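You operate a simulated robot arm through the tools that you are given. There is no shell and no other tool.

You run a simulated robot arm. Do the job below in one go: nothing can be reset, and whatever is moved stays where it is left.

TASK
Ring the thumb hole of the ball in the cradle cup; fill it.
Fine: set the orange ring in the hole of that teal ball, stir the orange mixing cup with the mixing stick till no streak shows, stand the stick in the stick cup, pour through the ring till the ring stands at least a third full, spilling no more than 8 ml, and set the mixing cup back (what is left sets in it, open). Drop, tip or break nothing, pinch no finger. Set down upright: mixing cup.
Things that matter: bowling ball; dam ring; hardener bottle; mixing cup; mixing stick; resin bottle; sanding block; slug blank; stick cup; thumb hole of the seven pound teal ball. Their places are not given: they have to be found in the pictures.

The check looks at the end state, three seconds after you hand in, the way a careful person would. Anything else that was tipped, shoved, dropped, spilled or broken makes it a failure.

THE ROBOT
A 6-joint arm with a two-finger gripper, fixed in place. Base frame: the origin is on the floor under the middle of its stand, x ahead of it, y to its left, z up; the work surface is at about z = 0.85. Lengths are in m, angles in rad, forces in N, time in s.
It reaches about 1.572 m from its shoulder. Its first joint turns from -2.897 to 2.897 rad. Payload 2.45 kg.
The TCP is the grasp point between the finger pads, 0.02 m short of the fingertips. In the tool frame z runs along the fingers and y along their closing line. The gripper opens to 0.14 m; its body begins 0.168 m behind the TCP.
Orientation is that of the tool frame in the base frame, as [roll, pitch, yaw] about the fixed x, y, z axes, in that order (R = Rz(yaw) Ry(pitch) Rx(roll)). With the fingers straight down and closing along the base's y, the tool's x points along the base's -x, its y along +y and its z along -z.

THE INTERFACE
- The arm moves only by the tool servo_tool. Its argument "increments" is a list of rows, each an object of numbers (a shift or turn left out is 0, a gripper value left out holds the last): "dx", "dy", "dz": the shift along the base's x, y, z in m; "wx", "wy", "wz": the turn, a rotation vector about the base's x, y, z in rad. In form: [{"dx": .., "dy": .., "dz": .., "wx": .., "wy": .., "wz": ..}, ...]. A call has 1 to 20 rows; each row shifts and turns the commanded pose from where the row before left it. "jaw" is the finger opening in m, from 0 to 0.14, set as the call begins (left out, the last holds). Each row takes 0.2 s and may step no farther than 0.05 m and 0.15 rad from the row before; otherwise, or with a gripper value out of range, the whole call is refused. Where a pose cannot be reached the arm comes as near as it can. A force on the tool above 40 N (or 10 N above the force at the start of the call, whichever is more), or a blocked arm, ends the call early, and 0.2 s more pass. Each finger travels about 0.045 m/s and halts on what it meets, pressing with about 38 N; the grip force reading is that of the motor and also rises with nothing between the fingers. The clock runs only during rows and for 0.2 s after the last one: add rows that do not move to give the fingers time. The reply holds the time, the measured pose of the TCP, the force on the tool along the base axes, the opening and the grip force, in the units named above and with some noise, with the torque about the TCP (base axes, N m) and any sound that the robot's microphone picked up, and new pictures: "pictures" is both (left out), scene, wrist or none.
- Cameras (640 x 400 px; columns grow to the right, rows downward): "scene" is fixed at [0.4004, -0.4979, 1.6743]; the picture's right is [0.80, -0.60, 0.00], its down [-0.39, -0.52, -0.76] and it looks along [0.45, 0.61, -0.65] (base axes); focal length 324 px, centre (320, 200). "wrist" rides on the gripper at [0.078, 0.011, -0.209] in the tool frame; the picture's right is [-0.14, 0.99, 0.00], its down [-0.92, -0.13, -0.37] and it looks along [-0.36, -0.05, 0.93] (tool axes); focal length 280 px, centre (320, 200).
- probe_pixels(camera, pixels): for up to 12 pixels [column, row] of the newest picture of that camera ("zoom" is the newest enlarged one), the place [x, y, z] in the base frame of the surface seen there, good to about 0.003 m. The clock stands still meanwhile.
- zoom(camera, box): a new picture of the part [left, top, right, bottom] of that camera's present view, enlarged. The clock stands still meanwhile.
- close_job(): hands the job in; it is judged then, once.

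Leave the gripper open and the arm clear of the work at the hand-in unless told otherwise.

The tools are called after "Request:" by a JSON object that holds its "method" and its "body". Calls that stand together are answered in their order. servo_tool: Moves the arm, as the interface text tells. Its arguments: {"type":"object","properties":{"increments":{"type":"array"},"jaw":{"type":"number"},"pictures":{"type":"string","enum":["both","scene","wrist","none"]}},"required":["increments"]} The other tools are called the same way: probe_pixels (camera, pixels) gives the place of the surface under pixels of a picture; zoom (camera, box) takes an enlarged picture of a part of a camera's view; close_job () hands the job in.

At the start:

```text
time_s: 0.0
ee_pos: [0.5635, 0.0493, 1.4168]
ee_rot: [3.139, 0.001, -3.141]
contact_force: [0.5, 0.2, -0.3]
ft_torque: [0.01, -0.03, 0.02]
grip_width: 0.14
finger_force: 0.0
```

scene: 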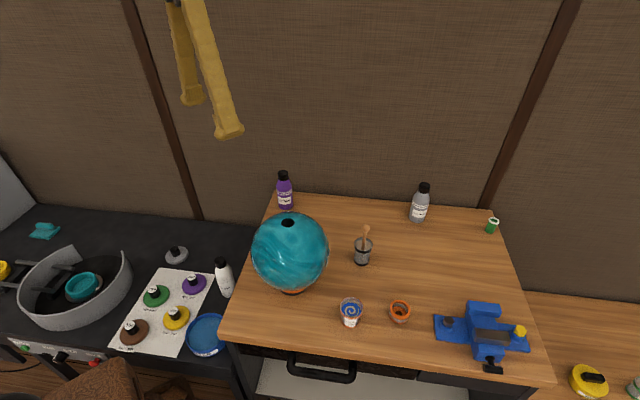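
wrist: 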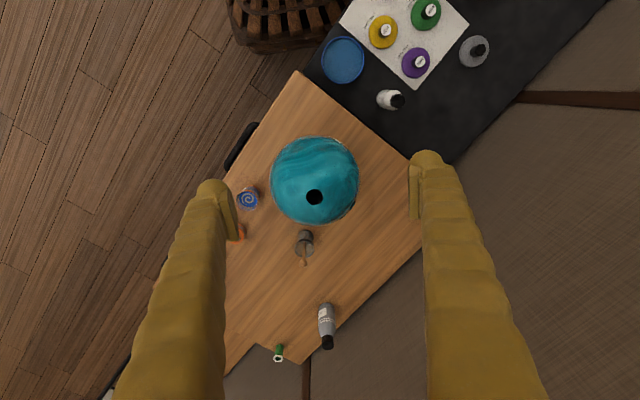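

I see a teal ball with a dark hole at about (287,222) in the scene picture. The glass with a stick is at (363,250), a cup with a blue swirl at (350,312), and an orange ring or cup at (400,312). I'll zoom in on these before anything moves.

Request:
{"method": "zoom", "body": {"camera": "scene", "box": [230, 190, 390, 290]}}

Request:
{"method": "zoom", "body": {"camera": "scene", "box": [320, 270, 448, 350]}}

Request:
{"method": "zoom", "body": {"camera": "scene", "box": [400, 170, 560, 270]}}

Request:
{"method": "zoom", "body": {"camera": "scene", "box": [420, 290, 548, 370]}}

Request:
{"method": "zoom", "body": {"camera": "wrist", "box": [220, 120, 380, 220]}}

Request:
{"method": "probe_pixels", "body": {"camera": "scene", "pixels": [[287, 222], [363, 240], [367, 230], [350, 302], [350, 312], [400, 303], [400, 314], [285, 190], [420, 205], [492, 225], [485, 335], [290, 291]]}}

```text
4.00 times, centred on (310, 240) of scene
```

zoom: 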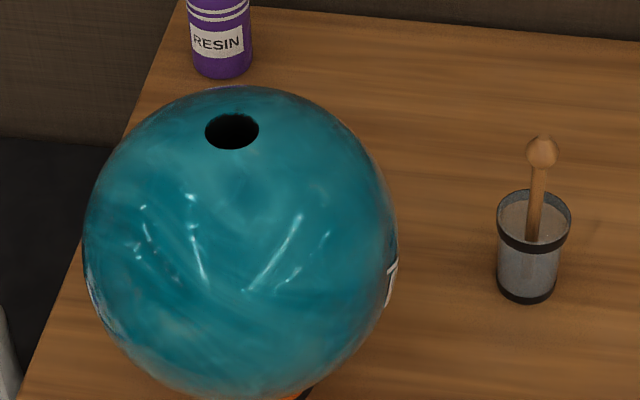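

```text
5.00 times, centred on (384, 310) of scene
```

zoom: 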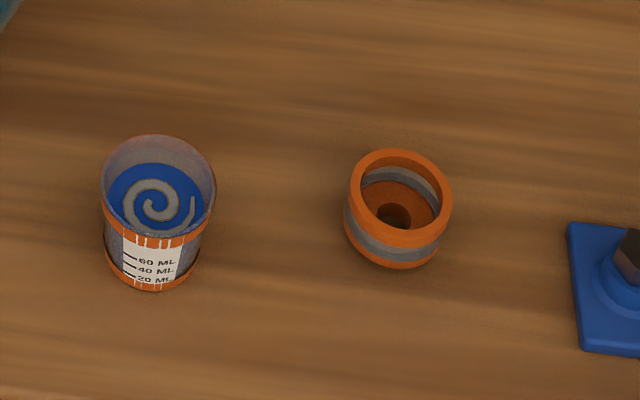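

```text
4.00 times, centred on (480, 220) of scene
```

zoom: 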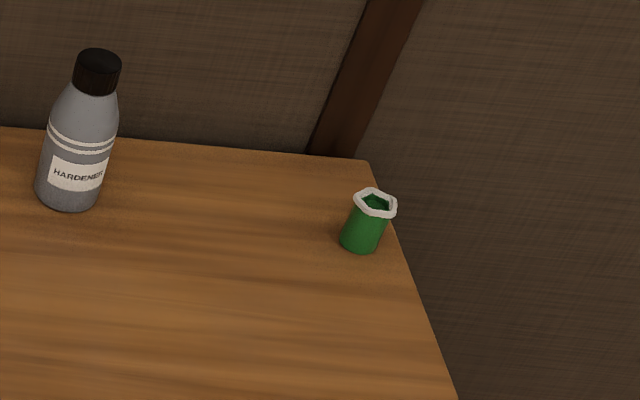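

```text
5.00 times, centred on (484, 330) of scene
```

zoom: 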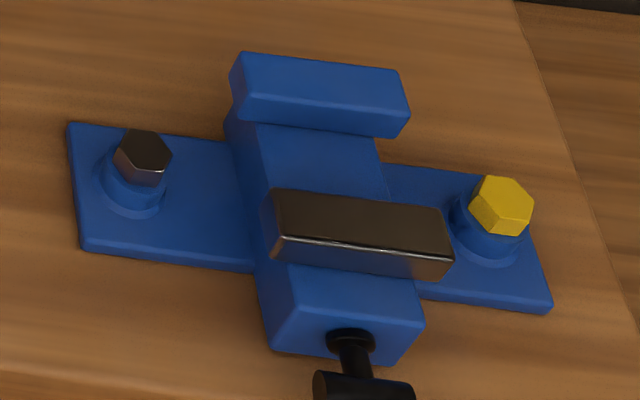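

```text
4.00 times, centred on (300, 170) of wrist
```

zoom: 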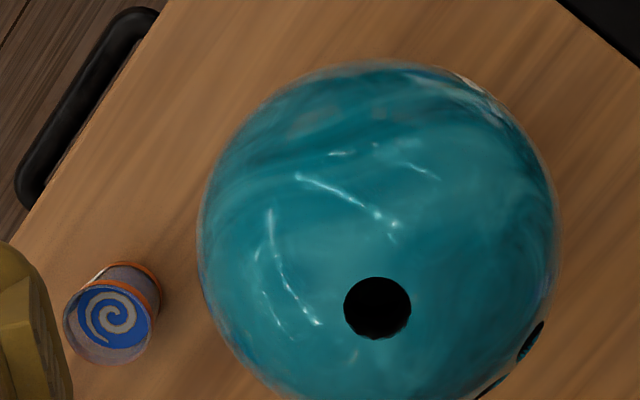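

```text
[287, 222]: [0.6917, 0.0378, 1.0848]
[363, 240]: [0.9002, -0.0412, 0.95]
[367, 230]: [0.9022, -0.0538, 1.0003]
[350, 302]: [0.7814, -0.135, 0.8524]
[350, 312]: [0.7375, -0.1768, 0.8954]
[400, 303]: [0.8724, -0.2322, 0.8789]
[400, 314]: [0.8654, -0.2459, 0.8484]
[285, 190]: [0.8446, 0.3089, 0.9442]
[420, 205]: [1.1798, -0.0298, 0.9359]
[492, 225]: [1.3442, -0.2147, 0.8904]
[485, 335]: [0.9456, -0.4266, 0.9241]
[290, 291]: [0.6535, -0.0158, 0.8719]
```

The ball's top hole stands alone, with two finger holes down its side, so the top one is the thumb hole. The mixing cup, at scene (350,312), has blue and grey streaks. The ring, at (400,312), stands on the table with a narrower lower part inside it. I'll zoom in further and probe the geometry.

Request:
{"method": "zoom", "body": {"camera": "scene", "box": [384, 295, 416, 327]}}

Request:
{"method": "probe_pixels", "body": {"camera": "zoom", "pixels": [[320, 60], [320, 200], [320, 350], [200, 150], [440, 150], [320, 250], [300, 300], [240, 100]]}}

Request:
{"method": "zoom", "body": {"camera": "scene", "box": [272, 212, 304, 232]}}

Request:
{"method": "probe_pixels", "body": {"camera": "zoom", "pixels": [[320, 220], [200, 220], [440, 220], [320, 120], [320, 300], [120, 220], [540, 220], [320, 60], [320, 370]]}}

```text
12.50 times, centred on (400, 311) of scene
```

zoom: 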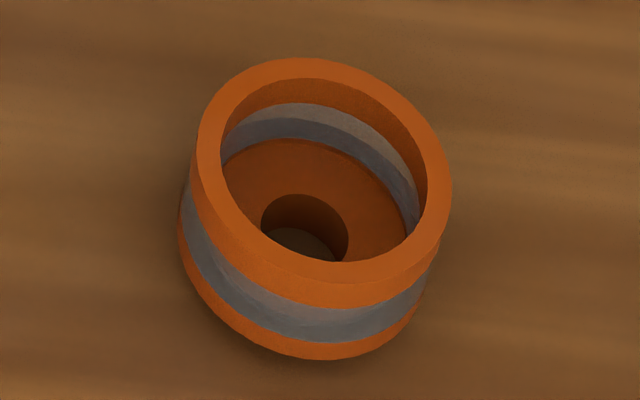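

```text
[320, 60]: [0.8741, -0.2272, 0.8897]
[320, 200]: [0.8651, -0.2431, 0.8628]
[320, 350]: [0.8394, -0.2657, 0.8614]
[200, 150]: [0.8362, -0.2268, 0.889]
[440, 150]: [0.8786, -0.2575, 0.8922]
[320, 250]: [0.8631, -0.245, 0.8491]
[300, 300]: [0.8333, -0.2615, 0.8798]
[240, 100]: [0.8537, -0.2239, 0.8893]
```

```text
16.00 times, centred on (288, 222) of scene
```

zoom: 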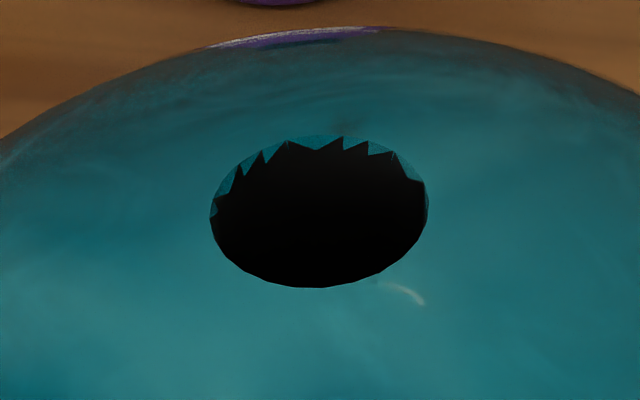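

```text
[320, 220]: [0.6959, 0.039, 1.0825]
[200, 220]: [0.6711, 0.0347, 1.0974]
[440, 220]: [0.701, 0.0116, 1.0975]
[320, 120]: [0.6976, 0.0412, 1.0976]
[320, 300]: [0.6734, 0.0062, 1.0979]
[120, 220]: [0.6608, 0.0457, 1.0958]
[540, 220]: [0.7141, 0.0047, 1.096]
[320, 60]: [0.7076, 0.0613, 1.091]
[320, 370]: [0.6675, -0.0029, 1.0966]
```

The ring is a collar about 52 mm across, spanning z≈0.861 to 0.89. It stands on a narrower spigot, with its centre near (0.857,-0.245). The thumb hole is about 34 mm wide, centred near (0.687,0.023) with its rim at z≈1.098. I'll move the open gripper over the ring and cup to look from above.

Request:
{"method": "servo_tool", "body": {"increments": [{"dx": 0.0197, "dy": -0.0241, "dz": -0.0222}, {"dx": 0.0197, "dy": -0.0241, "dz": -0.0222}, {"dx": 0.0197, "dy": -0.0241, "dz": -0.0222}, {"dx": 0.0197, "dy": -0.0241, "dz": -0.0222}, {"dx": 0.0197, "dy": -0.0241, "dz": -0.0222}, {"dx": 0.0197, "dy": -0.0241, "dz": -0.0222}, {"dx": 0.0197, "dy": -0.0241, "dz": -0.0222}, {"dx": 0.0197, "dy": -0.0241, "dz": -0.0222}, {"dx": 0.0197, "dy": -0.0241, "dz": -0.0222}, {"dx": 0.0197, "dy": -0.0241, "dz": -0.0222}, {"dx": 0.0197, "dy": -0.0241, "dz": -0.0222}, {"dx": 0.0197, "dy": -0.0241, "dz": -0.0222}]}}

```text
time_s: 2.6
ee_pos: [0.7976, -0.2402, 1.1521]
ee_rot: [-3.139, 0.001, 3.14]
contact_force: [0.1, 0.4, 1.6]
ft_torque: [0.0, -0.03, -0.01]
grip_width: 0.1398
finger_force: 0.2
```

scene: 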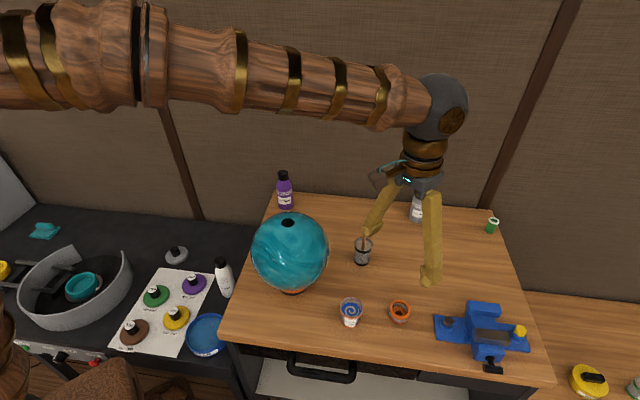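
wrist: 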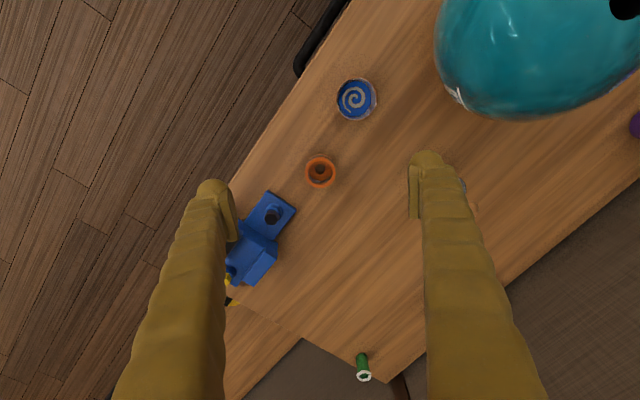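

The arm arrived cleanly. In the wrist picture the ring is at (320,172) and the cup at (356,99). I'll zoom in on both and measure them.

Request:
{"method": "zoom", "body": {"camera": "wrist", "box": [296, 155, 344, 187]}}

Request:
{"method": "probe_pixels", "body": {"camera": "zoom", "pixels": [[320, 200], [320, 30], [320, 370], [150, 200], [490, 200]]}}

Request:
{"method": "zoom", "body": {"camera": "wrist", "box": [324, 75, 388, 123]}}

Request:
{"method": "probe_pixels", "body": {"camera": "zoom", "pixels": [[320, 200], [320, 60], [320, 380], [150, 200], [490, 200], [240, 240], [390, 240]]}}

Request:
{"method": "zoom", "body": {"camera": "wrist", "box": [400, 130, 500, 230]}}

```text
12.50 times, centred on (320, 171) of wrist
```

zoom: 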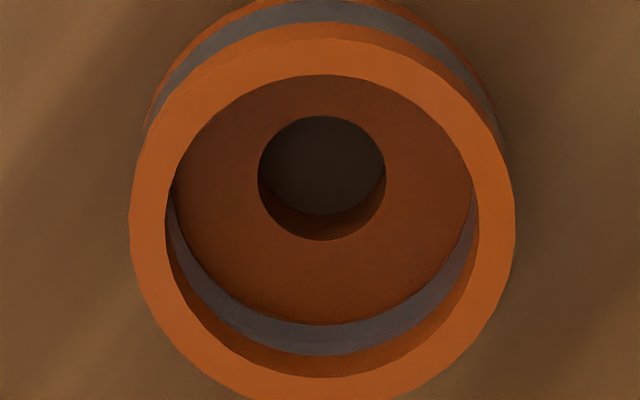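

```text
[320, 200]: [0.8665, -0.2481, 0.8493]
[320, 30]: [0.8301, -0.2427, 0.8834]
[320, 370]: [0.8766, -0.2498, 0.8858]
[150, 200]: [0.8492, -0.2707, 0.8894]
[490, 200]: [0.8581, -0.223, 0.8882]
```

```text
8.33 times, centred on (356, 99) of wrist
```

zoom: 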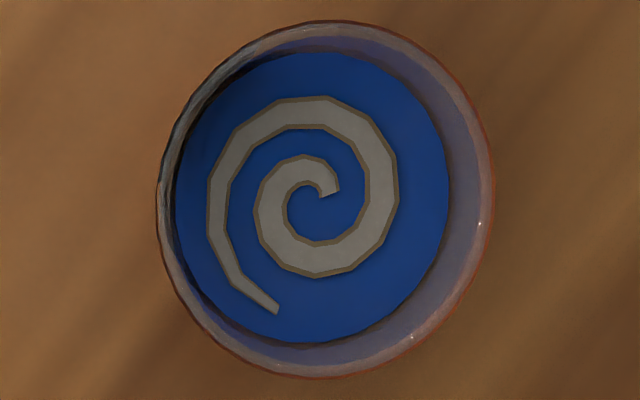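

```text
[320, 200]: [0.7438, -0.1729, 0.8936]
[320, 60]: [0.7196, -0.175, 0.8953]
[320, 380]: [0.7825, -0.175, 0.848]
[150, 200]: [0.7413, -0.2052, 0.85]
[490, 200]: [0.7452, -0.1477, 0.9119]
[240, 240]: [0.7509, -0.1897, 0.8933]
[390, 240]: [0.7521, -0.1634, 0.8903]
```

```text
4.00 times, centred on (450, 180) of wrist
```

zoom: 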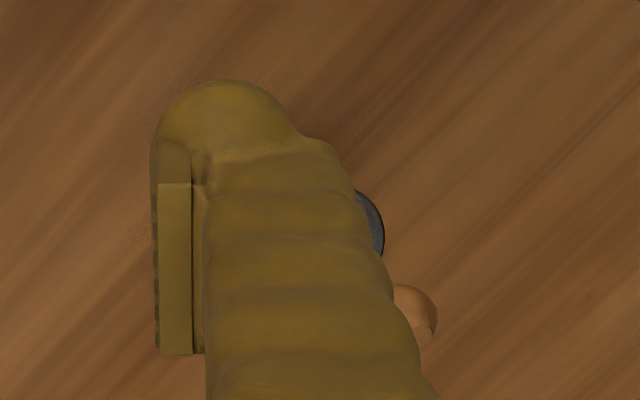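

The ring centre is about (0.856,-0.247), with an OD of about 55 mm. I'll probe the blue fixture's near corners and the cup rim to judge finger clearance.

Request:
{"method": "probe_pixels", "body": {"camera": "wrist", "pixels": [[265, 194], [293, 209], [270, 213], [250, 245], [320, 172], [428, 160], [413, 200], [232, 230], [215, 185], [460, 185]]}}

Request:
{"method": "probe_pixels", "body": {"camera": "scene", "pixels": [[341, 305], [360, 305], [350, 298], [340, 318], [350, 326], [358, 246], [370, 246], [363, 262], [366, 228], [365, 240]]}}

Request:
{"method": "zoom", "body": {"camera": "scene", "box": [334, 294, 366, 330]}}

Request:
{"method": "probe_pixels", "body": {"camera": "zoom", "pixels": [[320, 20], [320, 45], [180, 130], [450, 130], [320, 180], [320, 215], [240, 330], [300, 360], [320, 130]]}}

```text
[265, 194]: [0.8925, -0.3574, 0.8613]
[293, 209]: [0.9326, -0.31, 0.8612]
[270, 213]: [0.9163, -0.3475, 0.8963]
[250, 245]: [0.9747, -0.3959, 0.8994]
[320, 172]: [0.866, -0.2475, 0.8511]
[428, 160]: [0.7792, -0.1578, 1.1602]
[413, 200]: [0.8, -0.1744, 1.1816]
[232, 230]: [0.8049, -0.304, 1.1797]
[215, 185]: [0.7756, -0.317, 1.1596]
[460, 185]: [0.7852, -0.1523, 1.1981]
```

```text
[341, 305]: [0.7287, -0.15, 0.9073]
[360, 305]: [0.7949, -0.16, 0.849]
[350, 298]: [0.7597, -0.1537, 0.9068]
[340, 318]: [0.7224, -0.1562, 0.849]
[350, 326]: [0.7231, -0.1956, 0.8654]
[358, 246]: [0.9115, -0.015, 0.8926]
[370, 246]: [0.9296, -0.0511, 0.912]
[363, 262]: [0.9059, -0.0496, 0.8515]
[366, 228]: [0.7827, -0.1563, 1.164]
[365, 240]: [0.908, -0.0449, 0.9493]
```

```text
11.11 times, centred on (350, 312) of scene
```

zoom: 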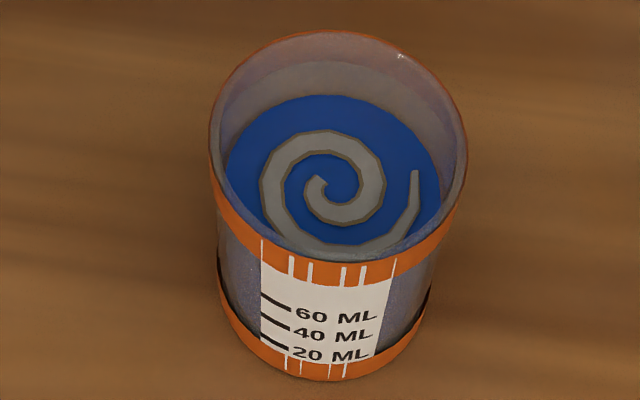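

```text
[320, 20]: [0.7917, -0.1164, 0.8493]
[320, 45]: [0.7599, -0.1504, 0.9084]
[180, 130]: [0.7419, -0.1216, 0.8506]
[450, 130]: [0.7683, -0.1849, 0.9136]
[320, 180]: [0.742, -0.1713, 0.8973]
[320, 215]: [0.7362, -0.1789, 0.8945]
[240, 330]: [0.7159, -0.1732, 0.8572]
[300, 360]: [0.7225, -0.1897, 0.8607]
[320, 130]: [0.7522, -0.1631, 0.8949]
```

The blue plate's nearest corner is at (0.8925,-0.357), so there's room for the fingers with the jaw at 0.09. I'll move over the ring at z≈1.00 and narrow the jaw.

Request:
{"method": "servo_tool", "body": {"increments": [{"dx": 0.0146, "dy": -0.0017, "dz": -0.038}, {"dx": 0.0146, "dy": -0.0017, "dz": -0.038}, {"dx": 0.0146, "dy": -0.0017, "dz": -0.038}, {"dx": 0.0146, "dy": -0.0017, "dz": -0.038}, {}], "jaw": 0.09}}

```text
time_s: 3.8
ee_pos: [0.8573, -0.2482, 0.999]
ee_rot: [3.14, 0.002, 3.14]
contact_force: [0.3, -0.1, -0.3]
ft_torque: [0.0, -0.01, 0.03]
grip_width: 0.0898
finger_force: 0.1
```

scene: 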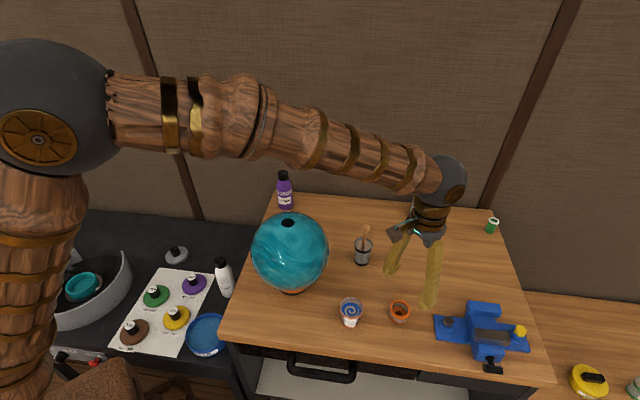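
wrist: 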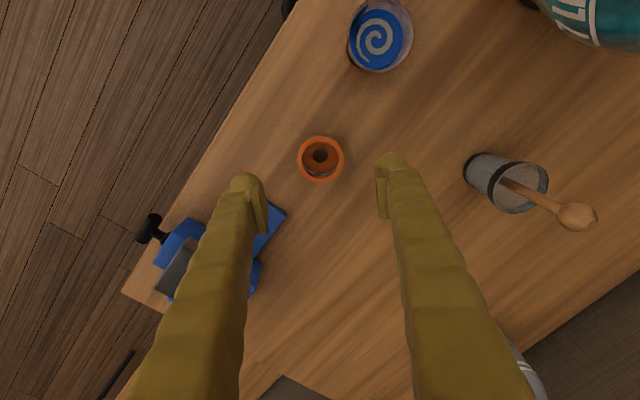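

The ring is at wrist (320,159), between the fingers. I'll measure its rim again from here, and look at the stick, the cup and the ball label.

Request:
{"method": "zoom", "body": {"camera": "wrist", "box": [288, 130, 352, 190]}}

Request:
{"method": "probe_pixels", "body": {"camera": "zoom", "pixels": [[320, 60], [110, 200], [520, 200], [320, 355], [320, 180], [400, 200]]}}

Request:
{"method": "zoom", "body": {"camera": "wrist", "box": [456, 140, 606, 240]}}

Request:
{"method": "probe_pixels", "body": {"camera": "zoom", "pixels": [[160, 190], [385, 190], [260, 100], [260, 300], [230, 190], [300, 250], [400, 270], [505, 320], [470, 320], [540, 320], [60, 100], [505, 280]]}}

Request:
{"method": "zoom", "body": {"camera": "wrist", "box": [520, 0, 640, 75]}}

Request:
{"method": "zoom", "body": {"camera": "wrist", "box": [335, 0, 425, 80]}}

Request:
{"method": "probe_pixels", "body": {"camera": "zoom", "pixels": [[320, 100], [190, 160], [475, 160], [560, 160], [320, 10], [320, 350], [280, 190]]}}

```text
6.67 times, centred on (320, 160) of wrist
```

zoom: 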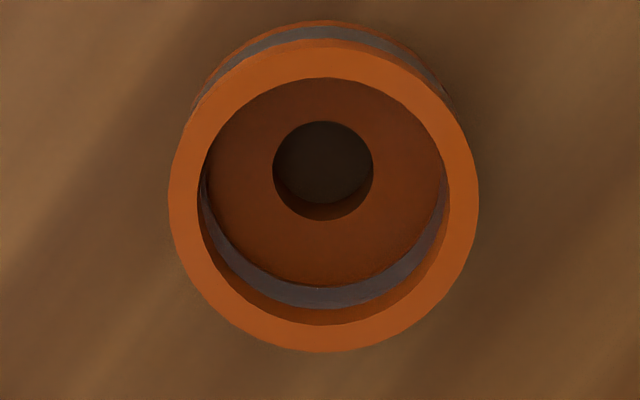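

```text
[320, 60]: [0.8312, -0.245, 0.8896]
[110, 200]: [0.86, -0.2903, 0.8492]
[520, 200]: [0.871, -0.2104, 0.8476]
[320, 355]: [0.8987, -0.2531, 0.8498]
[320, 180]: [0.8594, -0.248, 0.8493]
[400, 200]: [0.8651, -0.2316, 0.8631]
```

```text
4.00 times, centred on (531, 190) of wrist
```

zoom: 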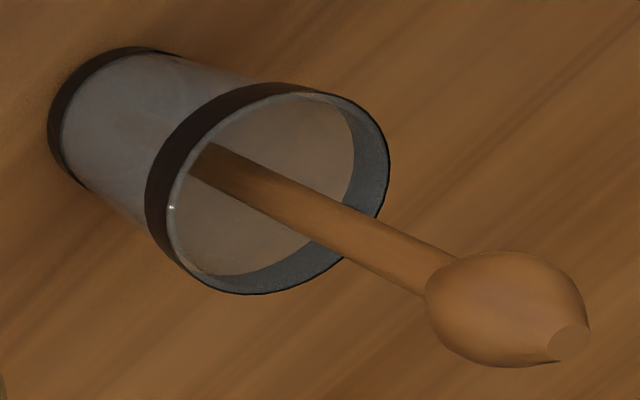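

```text
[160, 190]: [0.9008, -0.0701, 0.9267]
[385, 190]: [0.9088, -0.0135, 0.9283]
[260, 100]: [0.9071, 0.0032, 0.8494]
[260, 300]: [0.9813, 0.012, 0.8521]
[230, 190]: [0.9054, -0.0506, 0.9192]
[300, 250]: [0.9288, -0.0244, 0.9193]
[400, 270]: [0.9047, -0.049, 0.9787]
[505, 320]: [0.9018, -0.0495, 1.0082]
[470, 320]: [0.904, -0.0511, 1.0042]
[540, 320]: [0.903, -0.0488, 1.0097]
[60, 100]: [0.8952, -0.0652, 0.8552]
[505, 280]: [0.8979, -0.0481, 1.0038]
```

```text
5.33 times, centred on (580, 38) of wrist
```

zoom: 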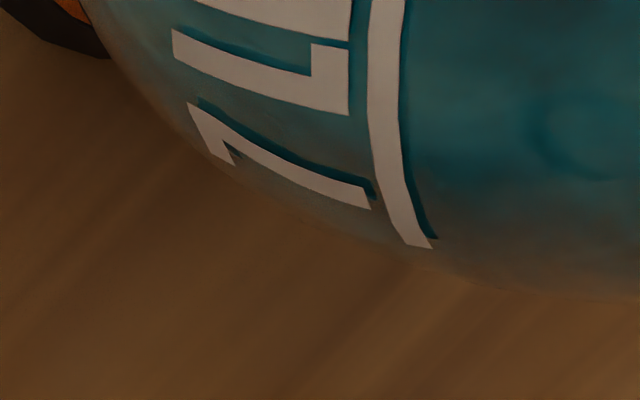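

```text
5.00 times, centred on (380, 40) of wrist
```

zoom: 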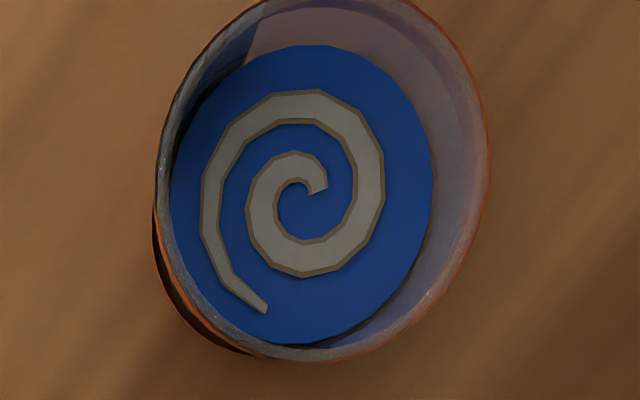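

```text
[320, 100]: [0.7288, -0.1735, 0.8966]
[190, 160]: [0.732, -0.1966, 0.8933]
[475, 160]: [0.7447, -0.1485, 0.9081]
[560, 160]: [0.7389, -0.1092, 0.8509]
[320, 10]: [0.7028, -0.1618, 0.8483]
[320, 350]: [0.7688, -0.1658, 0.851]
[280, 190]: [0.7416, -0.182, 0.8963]
```

The ring centre reads (0.855,-0.248), which is within 2 mm of the TCP. I'll shift x by -2 mm and descend to TCP z≈0.883, which puts the tips at 0.863, beside the collar.

Request:
{"method": "servo_tool", "body": {"increments": [{"dx": -0.002, "dz": -0.03}, {"dz": -0.03}, {"dz": -0.025}, {"dz": -0.02}, {"dz": -0.0105}, {}], "jaw": 0.09}}

```text
time_s: 5.2
ee_pos: [0.8547, -0.2467, 0.8832]
ee_rot: [3.138, 0.002, 3.141]
contact_force: [-0.7, 0.2, -0.5]
ft_torque: [-0.05, -0.01, -0.02]
grip_width: 0.0899
finger_force: 0.1
```

scene: 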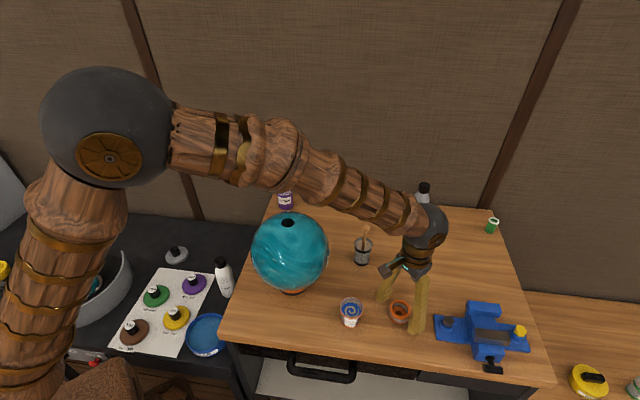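
wrist: 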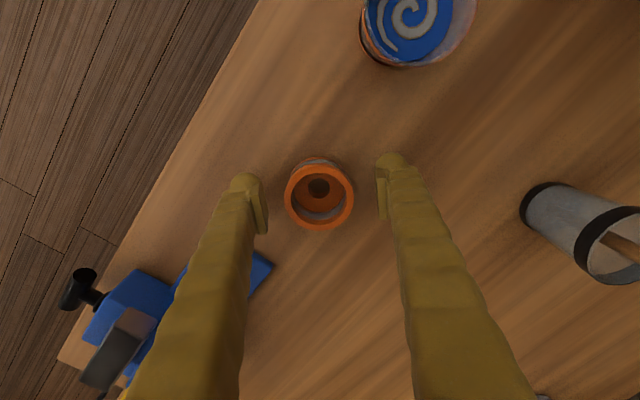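

The ring sits midway between the pads at wrist (320,196). I'll close on it now.

Request:
{"method": "servo_tool", "body": {"increments": [{}, {}, {}, {}], "jaw": 0.048}}

```text
time_s: 6.2
ee_pos: [0.8551, -0.2465, 0.8835]
ee_rot: [3.139, 0.001, 3.14]
contact_force: [0.8, 0.1, 0.3]
ft_torque: [0.04, -0.02, -0.02]
grip_width: 0.056
finger_force: 38.0
```

scene: 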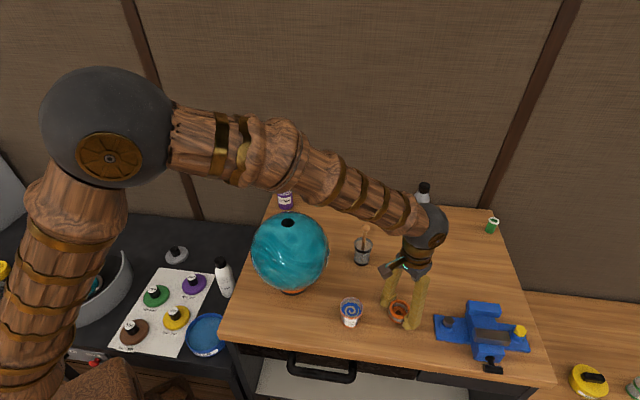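
wrist: 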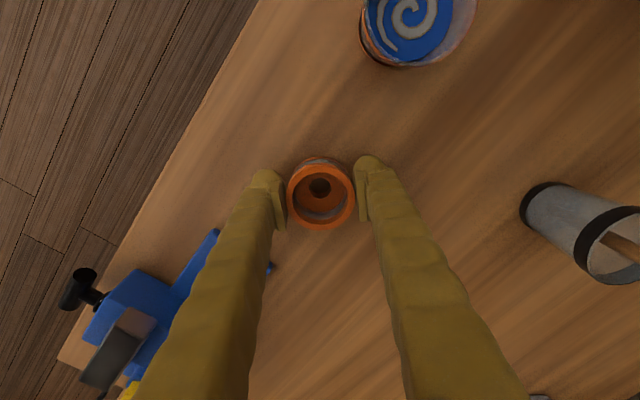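

It's gripped at 56 mm with 38 N. I'll measure where the ring sits relative to the TCP.

Request:
{"method": "zoom", "body": {"camera": "wrist", "box": [280, 150, 360, 236]}}

Request:
{"method": "probe_pixels", "body": {"camera": "zoom", "pixels": [[320, 85], [320, 355], [175, 200], [470, 200], [240, 120], [400, 120], [240, 325], [400, 325], [320, 160], [320, 130]]}}

```text
4.65 times, centred on (320, 193) of wrist
```

zoom: 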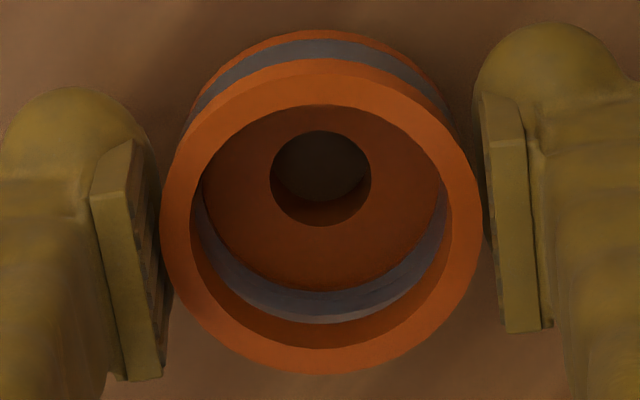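

```text
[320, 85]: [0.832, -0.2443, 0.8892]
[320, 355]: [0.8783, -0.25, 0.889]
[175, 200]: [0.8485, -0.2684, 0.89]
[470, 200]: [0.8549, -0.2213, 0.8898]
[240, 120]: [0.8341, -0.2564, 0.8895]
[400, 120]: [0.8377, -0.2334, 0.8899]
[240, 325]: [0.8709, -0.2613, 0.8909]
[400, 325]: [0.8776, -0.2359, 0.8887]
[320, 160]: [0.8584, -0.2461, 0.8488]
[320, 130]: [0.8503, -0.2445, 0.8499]
```

The ring is centred on the TCP, at (0.8551,-0.2469). I'll lift straight up, slowly at first.

Request:
{"method": "servo_tool", "body": {"increments": [{"dz": 0.01}, {"dz": 0.02}, {"dz": 0.035}, {"dz": 0.042}, {"dz": 0.042}, {"dz": 0.042}, {"dz": 0.042}, {"dz": 0.042}, {"dz": 0.042}]}}

```text
time_s: 8.2
ee_pos: [0.8549, -0.2455, 1.1997]
ee_rot: [3.14, 0.003, 3.14]
contact_force: [0.7, 0.3, -0.6]
ft_torque: [0.0, 0.02, 0.0]
grip_width: 0.0557
finger_force: 37.8
```

scene: 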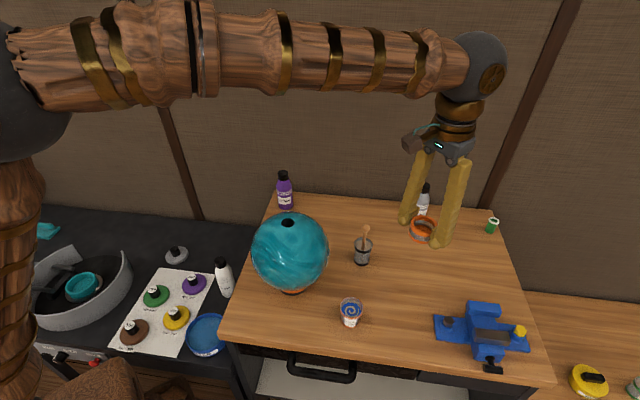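
wrist: 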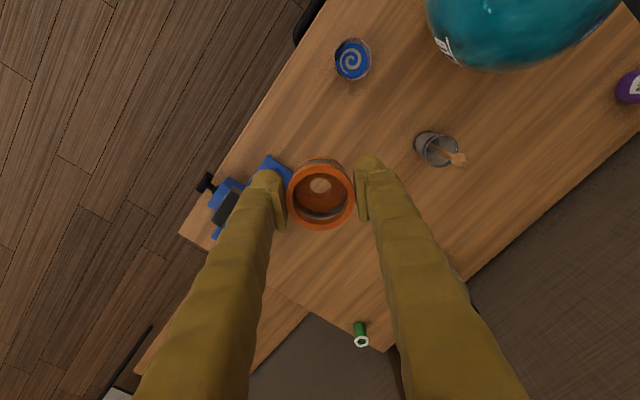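

The ring came up cleanly. I'll look at its underside shape from the side, then carry it towards the ball at height.

Request:
{"method": "zoom", "body": {"camera": "scene", "box": [392, 200, 456, 250]}}

Request:
{"method": "servo_tool", "body": {"increments": [{"dx": -0.0136, "dy": 0.038}, {"dx": -0.0136, "dy": 0.038}, {"dx": -0.0136, "dy": 0.038}, {"dx": -0.0136, "dy": 0.038}, {"dx": -0.0136, "dy": 0.038}, {"dx": -0.0136, "dy": 0.038}, {"dx": -0.0136, "dy": 0.038}, {}]}}

```text
8.00 times, centred on (424, 225) of scene
```

zoom: 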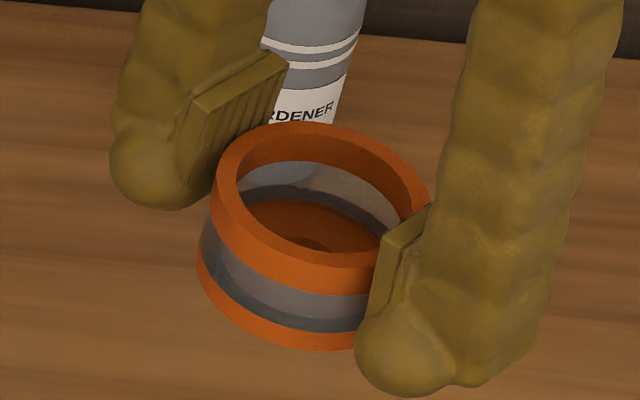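

```text
time_s: 10.0
ee_pos: [0.7625, 0.0175, 1.1997]
ee_rot: [3.14, 0.002, -3.141]
contact_force: [0.2, 0.4, -0.7]
ft_torque: [-0.01, 0.01, -0.05]
grip_width: 0.056
finger_force: 38.2
```

scene: 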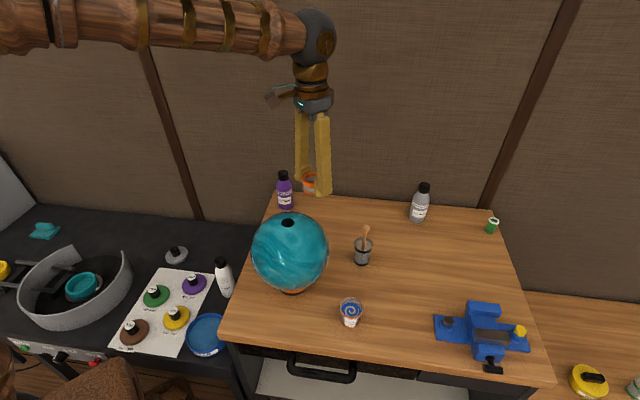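
wrist: 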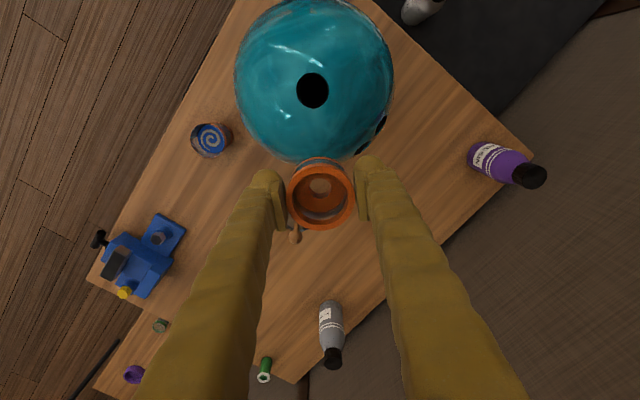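

The ring's collar is about 29 mm tall, leaving a spigot of about 10 mm below it. The thumb hole is clear at wrist (313,91). I'll zoom in and probe around its edge to find the centre.

Request:
{"method": "zoom", "body": {"camera": "wrist", "box": [281, 66, 345, 116]}}

Request:
{"method": "probe_pixels", "body": {"camera": "zoom", "pixels": [[320, 60], [320, 340], [130, 200], [510, 200], [200, 80], [440, 80], [200, 330], [440, 330], [320, 200], [320, 250], [250, 200], [390, 200]]}}

Request:
{"method": "probe_pixels", "body": {"camera": "wrist", "pixels": [[270, 90], [355, 90], [313, 55], [313, 130], [280, 60], [350, 60], [280, 120], [350, 125], [313, 20], [245, 90], [380, 90], [300, 145]]}}

```text
8.00 times, centred on (313, 91) of wrist
```

zoom: 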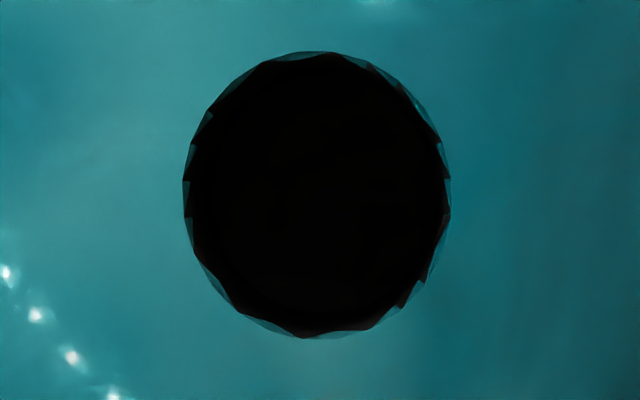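

```text
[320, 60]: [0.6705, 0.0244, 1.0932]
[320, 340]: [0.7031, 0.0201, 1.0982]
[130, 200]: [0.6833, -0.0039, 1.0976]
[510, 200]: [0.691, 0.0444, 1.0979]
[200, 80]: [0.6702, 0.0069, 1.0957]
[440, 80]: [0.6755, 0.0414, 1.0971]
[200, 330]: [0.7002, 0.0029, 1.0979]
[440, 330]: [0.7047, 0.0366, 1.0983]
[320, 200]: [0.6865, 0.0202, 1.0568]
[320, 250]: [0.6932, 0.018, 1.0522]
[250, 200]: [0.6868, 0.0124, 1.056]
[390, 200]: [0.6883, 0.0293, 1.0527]
```

```text
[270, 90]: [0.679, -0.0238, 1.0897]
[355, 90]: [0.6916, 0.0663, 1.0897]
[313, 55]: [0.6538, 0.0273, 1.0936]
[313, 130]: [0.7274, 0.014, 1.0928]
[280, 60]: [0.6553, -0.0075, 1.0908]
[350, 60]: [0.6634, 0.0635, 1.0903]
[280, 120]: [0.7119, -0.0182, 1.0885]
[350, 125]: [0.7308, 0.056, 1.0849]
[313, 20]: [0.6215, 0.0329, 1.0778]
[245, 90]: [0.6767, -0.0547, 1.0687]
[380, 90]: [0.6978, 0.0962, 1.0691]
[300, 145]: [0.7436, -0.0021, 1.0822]
```

The hole is about 34.4 mm wide and centred near (0.6866,0.021). To reduce the noise I'll probe a symmetric ring of points just outside its edge, from both cameras.

Request:
{"method": "zoom", "body": {"camera": "scene", "box": [272, 212, 304, 232]}}

Request:
{"method": "probe_pixels", "body": {"camera": "zoom", "pixels": [[319, 312], [444, 212], [194, 212], [407, 283], [231, 283], [407, 141], [231, 141], [319, 112], [380, 305], [258, 305], [380, 119], [258, 119]]}}

Request:
{"method": "zoom", "body": {"camera": "wrist", "box": [273, 66, 353, 116]}}

Request:
{"method": "probe_pixels", "body": {"camera": "zoom", "pixels": [[316, 30], [316, 360], [164, 195], [468, 195], [208, 78], [424, 78], [208, 312], [424, 312], [240, 52], [392, 52], [240, 338], [392, 338]]}}

```text
16.00 times, centred on (288, 222) of scene
```

zoom: 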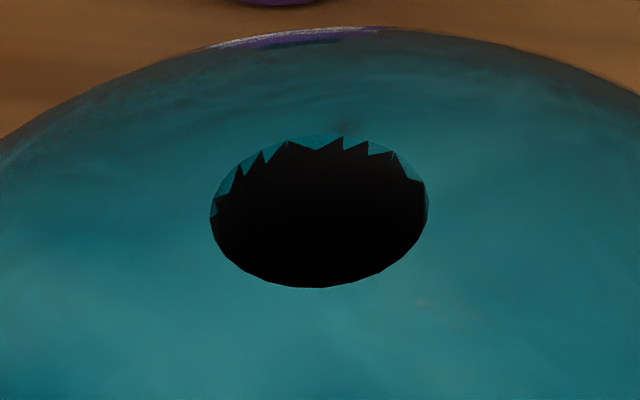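

```text
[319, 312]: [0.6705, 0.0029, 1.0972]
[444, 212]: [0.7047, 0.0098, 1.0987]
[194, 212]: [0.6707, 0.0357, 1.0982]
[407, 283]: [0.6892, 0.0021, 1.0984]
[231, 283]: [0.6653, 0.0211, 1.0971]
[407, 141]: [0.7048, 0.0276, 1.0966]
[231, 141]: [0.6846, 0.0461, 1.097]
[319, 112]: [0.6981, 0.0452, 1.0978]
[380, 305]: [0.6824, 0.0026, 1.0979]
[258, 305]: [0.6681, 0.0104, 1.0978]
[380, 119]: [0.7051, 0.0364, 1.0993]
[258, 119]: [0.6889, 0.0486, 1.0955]
```

```text
8.00 times, centred on (313, 91) of wrist
```

zoom: 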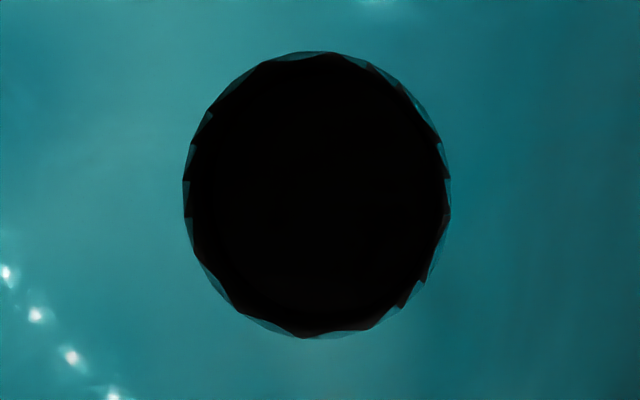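

```text
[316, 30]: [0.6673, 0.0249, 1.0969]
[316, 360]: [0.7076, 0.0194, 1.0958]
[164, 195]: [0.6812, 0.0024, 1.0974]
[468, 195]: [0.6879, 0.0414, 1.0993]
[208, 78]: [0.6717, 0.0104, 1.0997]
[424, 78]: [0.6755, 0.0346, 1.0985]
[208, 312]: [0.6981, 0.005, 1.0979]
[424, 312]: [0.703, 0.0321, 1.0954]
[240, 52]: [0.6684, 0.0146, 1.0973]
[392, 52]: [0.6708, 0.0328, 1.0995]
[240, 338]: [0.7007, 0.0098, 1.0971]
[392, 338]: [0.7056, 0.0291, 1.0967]
```

The estimates agree to about 2 mm: the hole centre is near (0.6865,0.022), with its rim at z≈1.098. I'll move over the hole and hover with the spigot about 14 mm above the ball, then check alignment.

Request:
{"method": "servo_tool", "body": {"increments": [{"dx": -0.0368, "dy": 0.0014}, {"dx": -0.0368, "dy": 0.0014}, {"dz": -0.025}, {"dz": -0.02}, {"dz": -0.01}, {}]}}

Request:
{"method": "servo_tool", "body": {"increments": [{}]}}

```text
time_s: 11.4
ee_pos: [0.6881, 0.0228, 1.1448]
ee_rot: [3.139, 0.001, -3.141]
contact_force: [0.0, 0.0, -0.9]
ft_torque: [-0.01, 0.0, 0.0]
grip_width: 0.056
finger_force: 37.9
```

scene: 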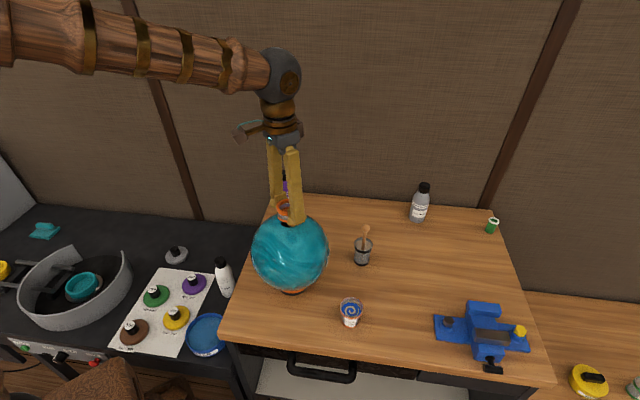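
wrist: 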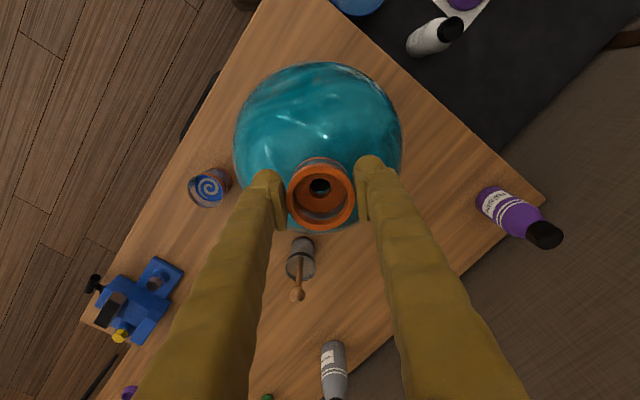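

```text
time_s: 11.8
ee_pos: [0.6888, 0.0241, 1.1466]
ee_rot: [3.139, 0.001, 3.141]
contact_force: [0.3, -0.1, -1.3]
ft_torque: [0.01, 0.03, 0.0]
grip_width: 0.056
finger_force: 37.9
```

scene: 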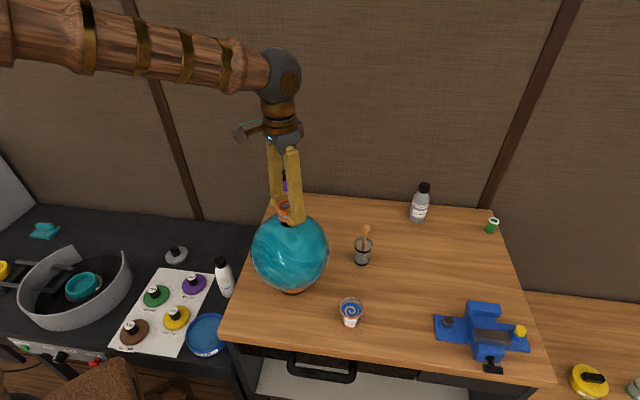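
wrist: 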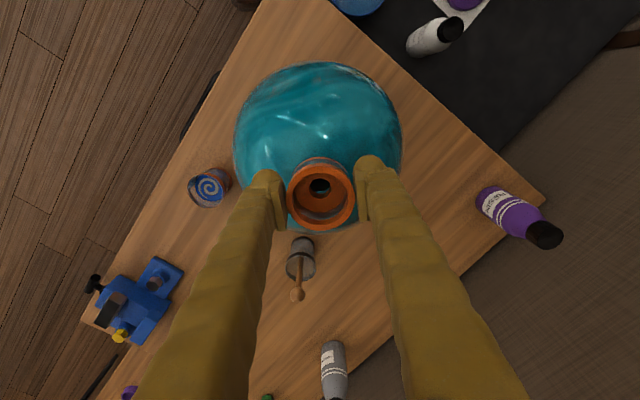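

The readings are (0.6881,0.0228) and (0.6888,0.0241), which is slightly high against the hole. I'll zoom in from both cameras to check the gap under the ring.

Request:
{"method": "zoom", "body": {"camera": "scene", "box": [264, 192, 312, 232]}}

Request:
{"method": "zoom", "body": {"camera": "wrist", "box": [280, 150, 360, 236]}}

Request:
{"method": "probe_pixels", "body": {"camera": "zoom", "pixels": [[320, 85], [320, 355], [240, 120], [400, 120], [240, 325], [400, 325], [205, 130], [438, 130], [205, 325], [438, 325], [320, 170], [320, 205]]}}

```text
10.00 times, centred on (288, 212) of scene
```

zoom: 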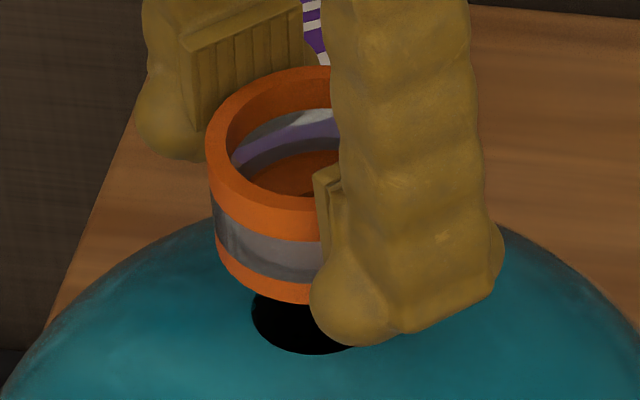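

```text
4.65 times, centred on (320, 193) of wrist
```

zoom: 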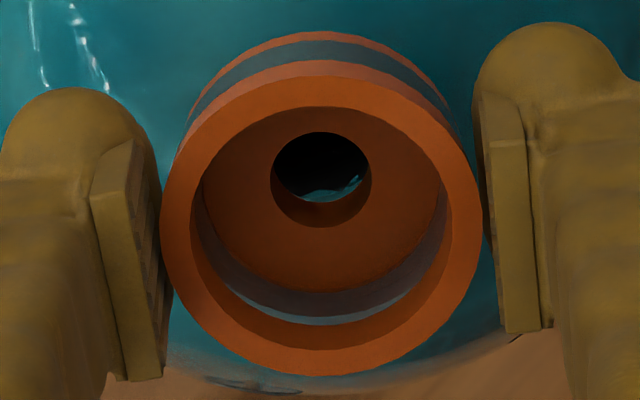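

```text
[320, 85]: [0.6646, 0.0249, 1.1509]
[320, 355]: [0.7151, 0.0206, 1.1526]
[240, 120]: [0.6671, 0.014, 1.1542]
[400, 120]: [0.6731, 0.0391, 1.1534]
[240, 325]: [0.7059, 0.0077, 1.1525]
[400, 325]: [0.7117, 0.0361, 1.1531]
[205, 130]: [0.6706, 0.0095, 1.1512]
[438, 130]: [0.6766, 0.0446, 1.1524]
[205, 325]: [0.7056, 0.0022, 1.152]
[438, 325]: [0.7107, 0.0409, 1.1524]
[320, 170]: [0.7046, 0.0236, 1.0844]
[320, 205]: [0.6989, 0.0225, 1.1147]
```

The ring-rim probes average (0.690,0.024), and the scene view shows the ring sitting 3 to 4 mm to image-right of the hole. I'll shift x by -3.5 mm and check again.

Request:
{"method": "servo_tool", "body": {"increments": [{"dx": -0.0035}, {}], "pictures": "both"}}

Request:
{"method": "zoom", "body": {"camera": "wrist", "box": [280, 150, 360, 236]}}

Request:
{"method": "probe_pixels", "body": {"camera": "zoom", "pixels": [[320, 83], [320, 350], [188, 218], [455, 218], [226, 124], [414, 124], [226, 312], [414, 312], [270, 100], [370, 100], [270, 340], [370, 340]]}}

Request:
{"method": "zoom", "body": {"camera": "scene", "box": [264, 192, 312, 232]}}

Request:
{"method": "probe_pixels", "body": {"camera": "zoom", "pixels": [[210, 150], [225, 120], [250, 95], [280, 82], [310, 75], [222, 170], [240, 188], [260, 197], [285, 203], [305, 205]]}}

```text
time_s: 12.4
ee_pos: [0.6842, 0.022, 1.1455]
ee_rot: [3.139, 0.001, 3.141]
contact_force: [-0.6, -0.2, -1.7]
ft_torque: [0.01, -0.04, -0.01]
grip_width: 0.056
finger_force: 37.7
```

scene: 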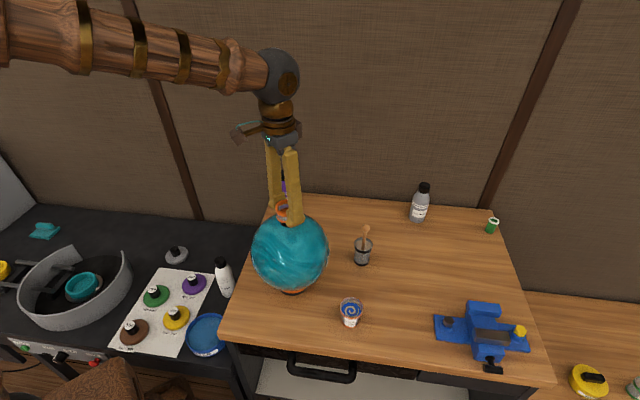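
wrist: 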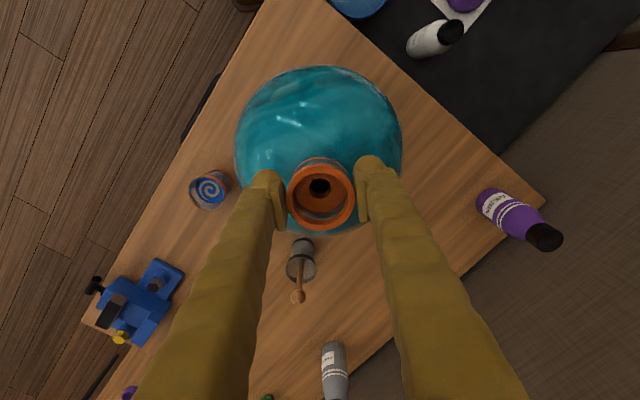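

```text
4.65 times, centred on (320, 193) of wrist
```

zoom: 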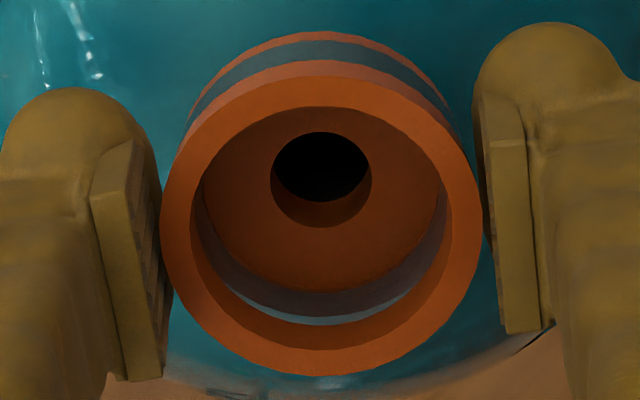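

```text
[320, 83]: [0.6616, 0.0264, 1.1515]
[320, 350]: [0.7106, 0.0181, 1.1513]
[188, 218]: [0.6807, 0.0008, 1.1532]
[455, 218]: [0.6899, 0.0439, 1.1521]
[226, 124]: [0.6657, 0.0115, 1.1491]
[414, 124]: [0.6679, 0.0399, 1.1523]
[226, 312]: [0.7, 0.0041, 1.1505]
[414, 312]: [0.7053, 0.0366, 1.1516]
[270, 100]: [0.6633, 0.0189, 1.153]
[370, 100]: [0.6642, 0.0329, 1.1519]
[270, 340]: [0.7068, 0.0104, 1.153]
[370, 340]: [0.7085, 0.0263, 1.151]
```

```text
10.00 times, centred on (288, 212) of scene
```

zoom: 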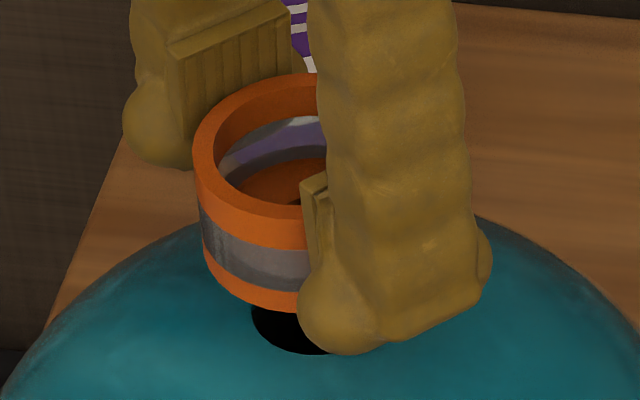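

```text
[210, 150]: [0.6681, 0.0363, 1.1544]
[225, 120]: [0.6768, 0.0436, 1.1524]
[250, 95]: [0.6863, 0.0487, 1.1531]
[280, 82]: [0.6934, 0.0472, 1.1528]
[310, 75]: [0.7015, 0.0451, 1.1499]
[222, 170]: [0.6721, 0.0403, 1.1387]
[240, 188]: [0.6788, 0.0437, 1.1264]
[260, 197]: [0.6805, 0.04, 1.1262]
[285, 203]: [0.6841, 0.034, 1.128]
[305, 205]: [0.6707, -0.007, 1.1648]
```

The ring is now within about 1 mm of the hole by both cameras, and through the bore I see only the dark hole. I'll lower to just above contact, then go down in small steps while watching the force.

Request:
{"method": "servo_tool", "body": {"increments": [{"dz": -0.006}, {"dz": -0.004}, {"dz": -0.003}, {}]}}

Request:
{"method": "zoom", "body": {"camera": "scene", "box": [264, 192, 312, 232]}}

```text
time_s: 13.4
ee_pos: [0.6851, 0.0231, 1.1313]
ee_rot: [3.141, 0.002, -3.141]
contact_force: [-0.2, 0.1, -1.3]
ft_torque: [0.0, 0.03, 0.0]
grip_width: 0.056
finger_force: 38.3
```

scene: 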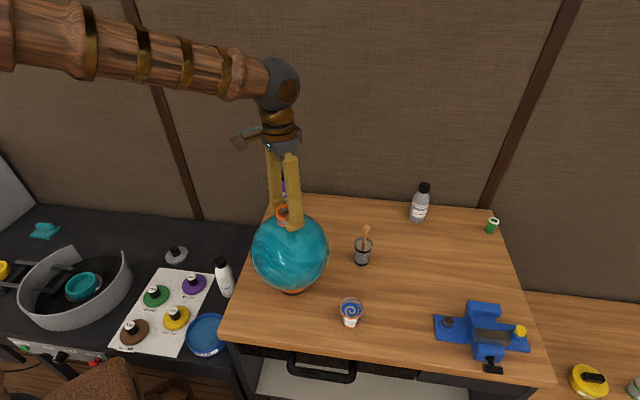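
wrist: 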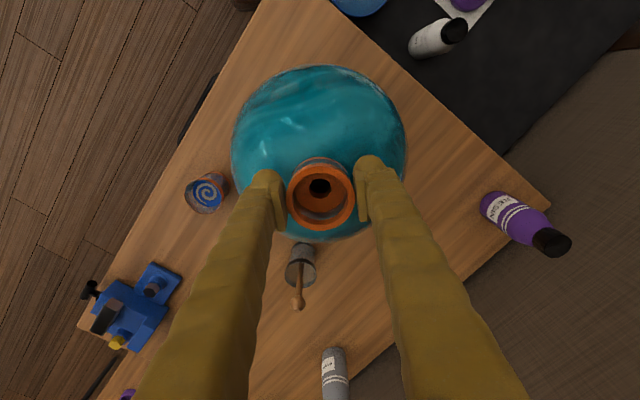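

```text
10.00 times, centred on (288, 212) of scene
```

zoom: 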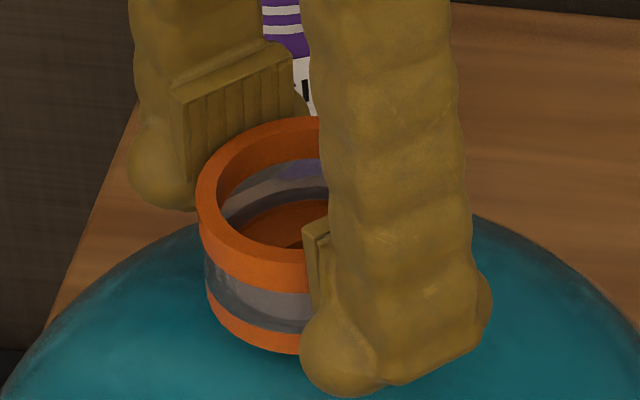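

There's no contact yet at TCP z≈1.131. I'll lower by small steps.

Request:
{"method": "servo_tool", "body": {"increments": [{"dz": -0.002}, {"dz": -0.002}, {}], "pictures": "none"}}

```text
time_s: 14.2
ee_pos: [0.6839, 0.021, 1.127]
ee_rot: [3.14, 0.003, -3.141]
contact_force: [0.0, 0.3, -0.6]
ft_torque: [-0.01, -0.02, 0.01]
grip_width: 0.056
finger_force: 37.5
```

The spigot is about 3 mm into the hole with no contact force. I'll continue down.

Request:
{"method": "servo_tool", "body": {"increments": [{"dz": -0.002}, {"dz": -0.0015}, {}], "pictures": "none"}}

```text
time_s: 15.0
ee_pos: [0.6854, 0.0213, 1.1241]
ee_rot: [3.138, 0.001, 3.141]
contact_force: [0.4, 0.6, -0.8]
ft_torque: [0.0, 0.03, 0.02]
grip_width: 0.056
finger_force: 38.2
```

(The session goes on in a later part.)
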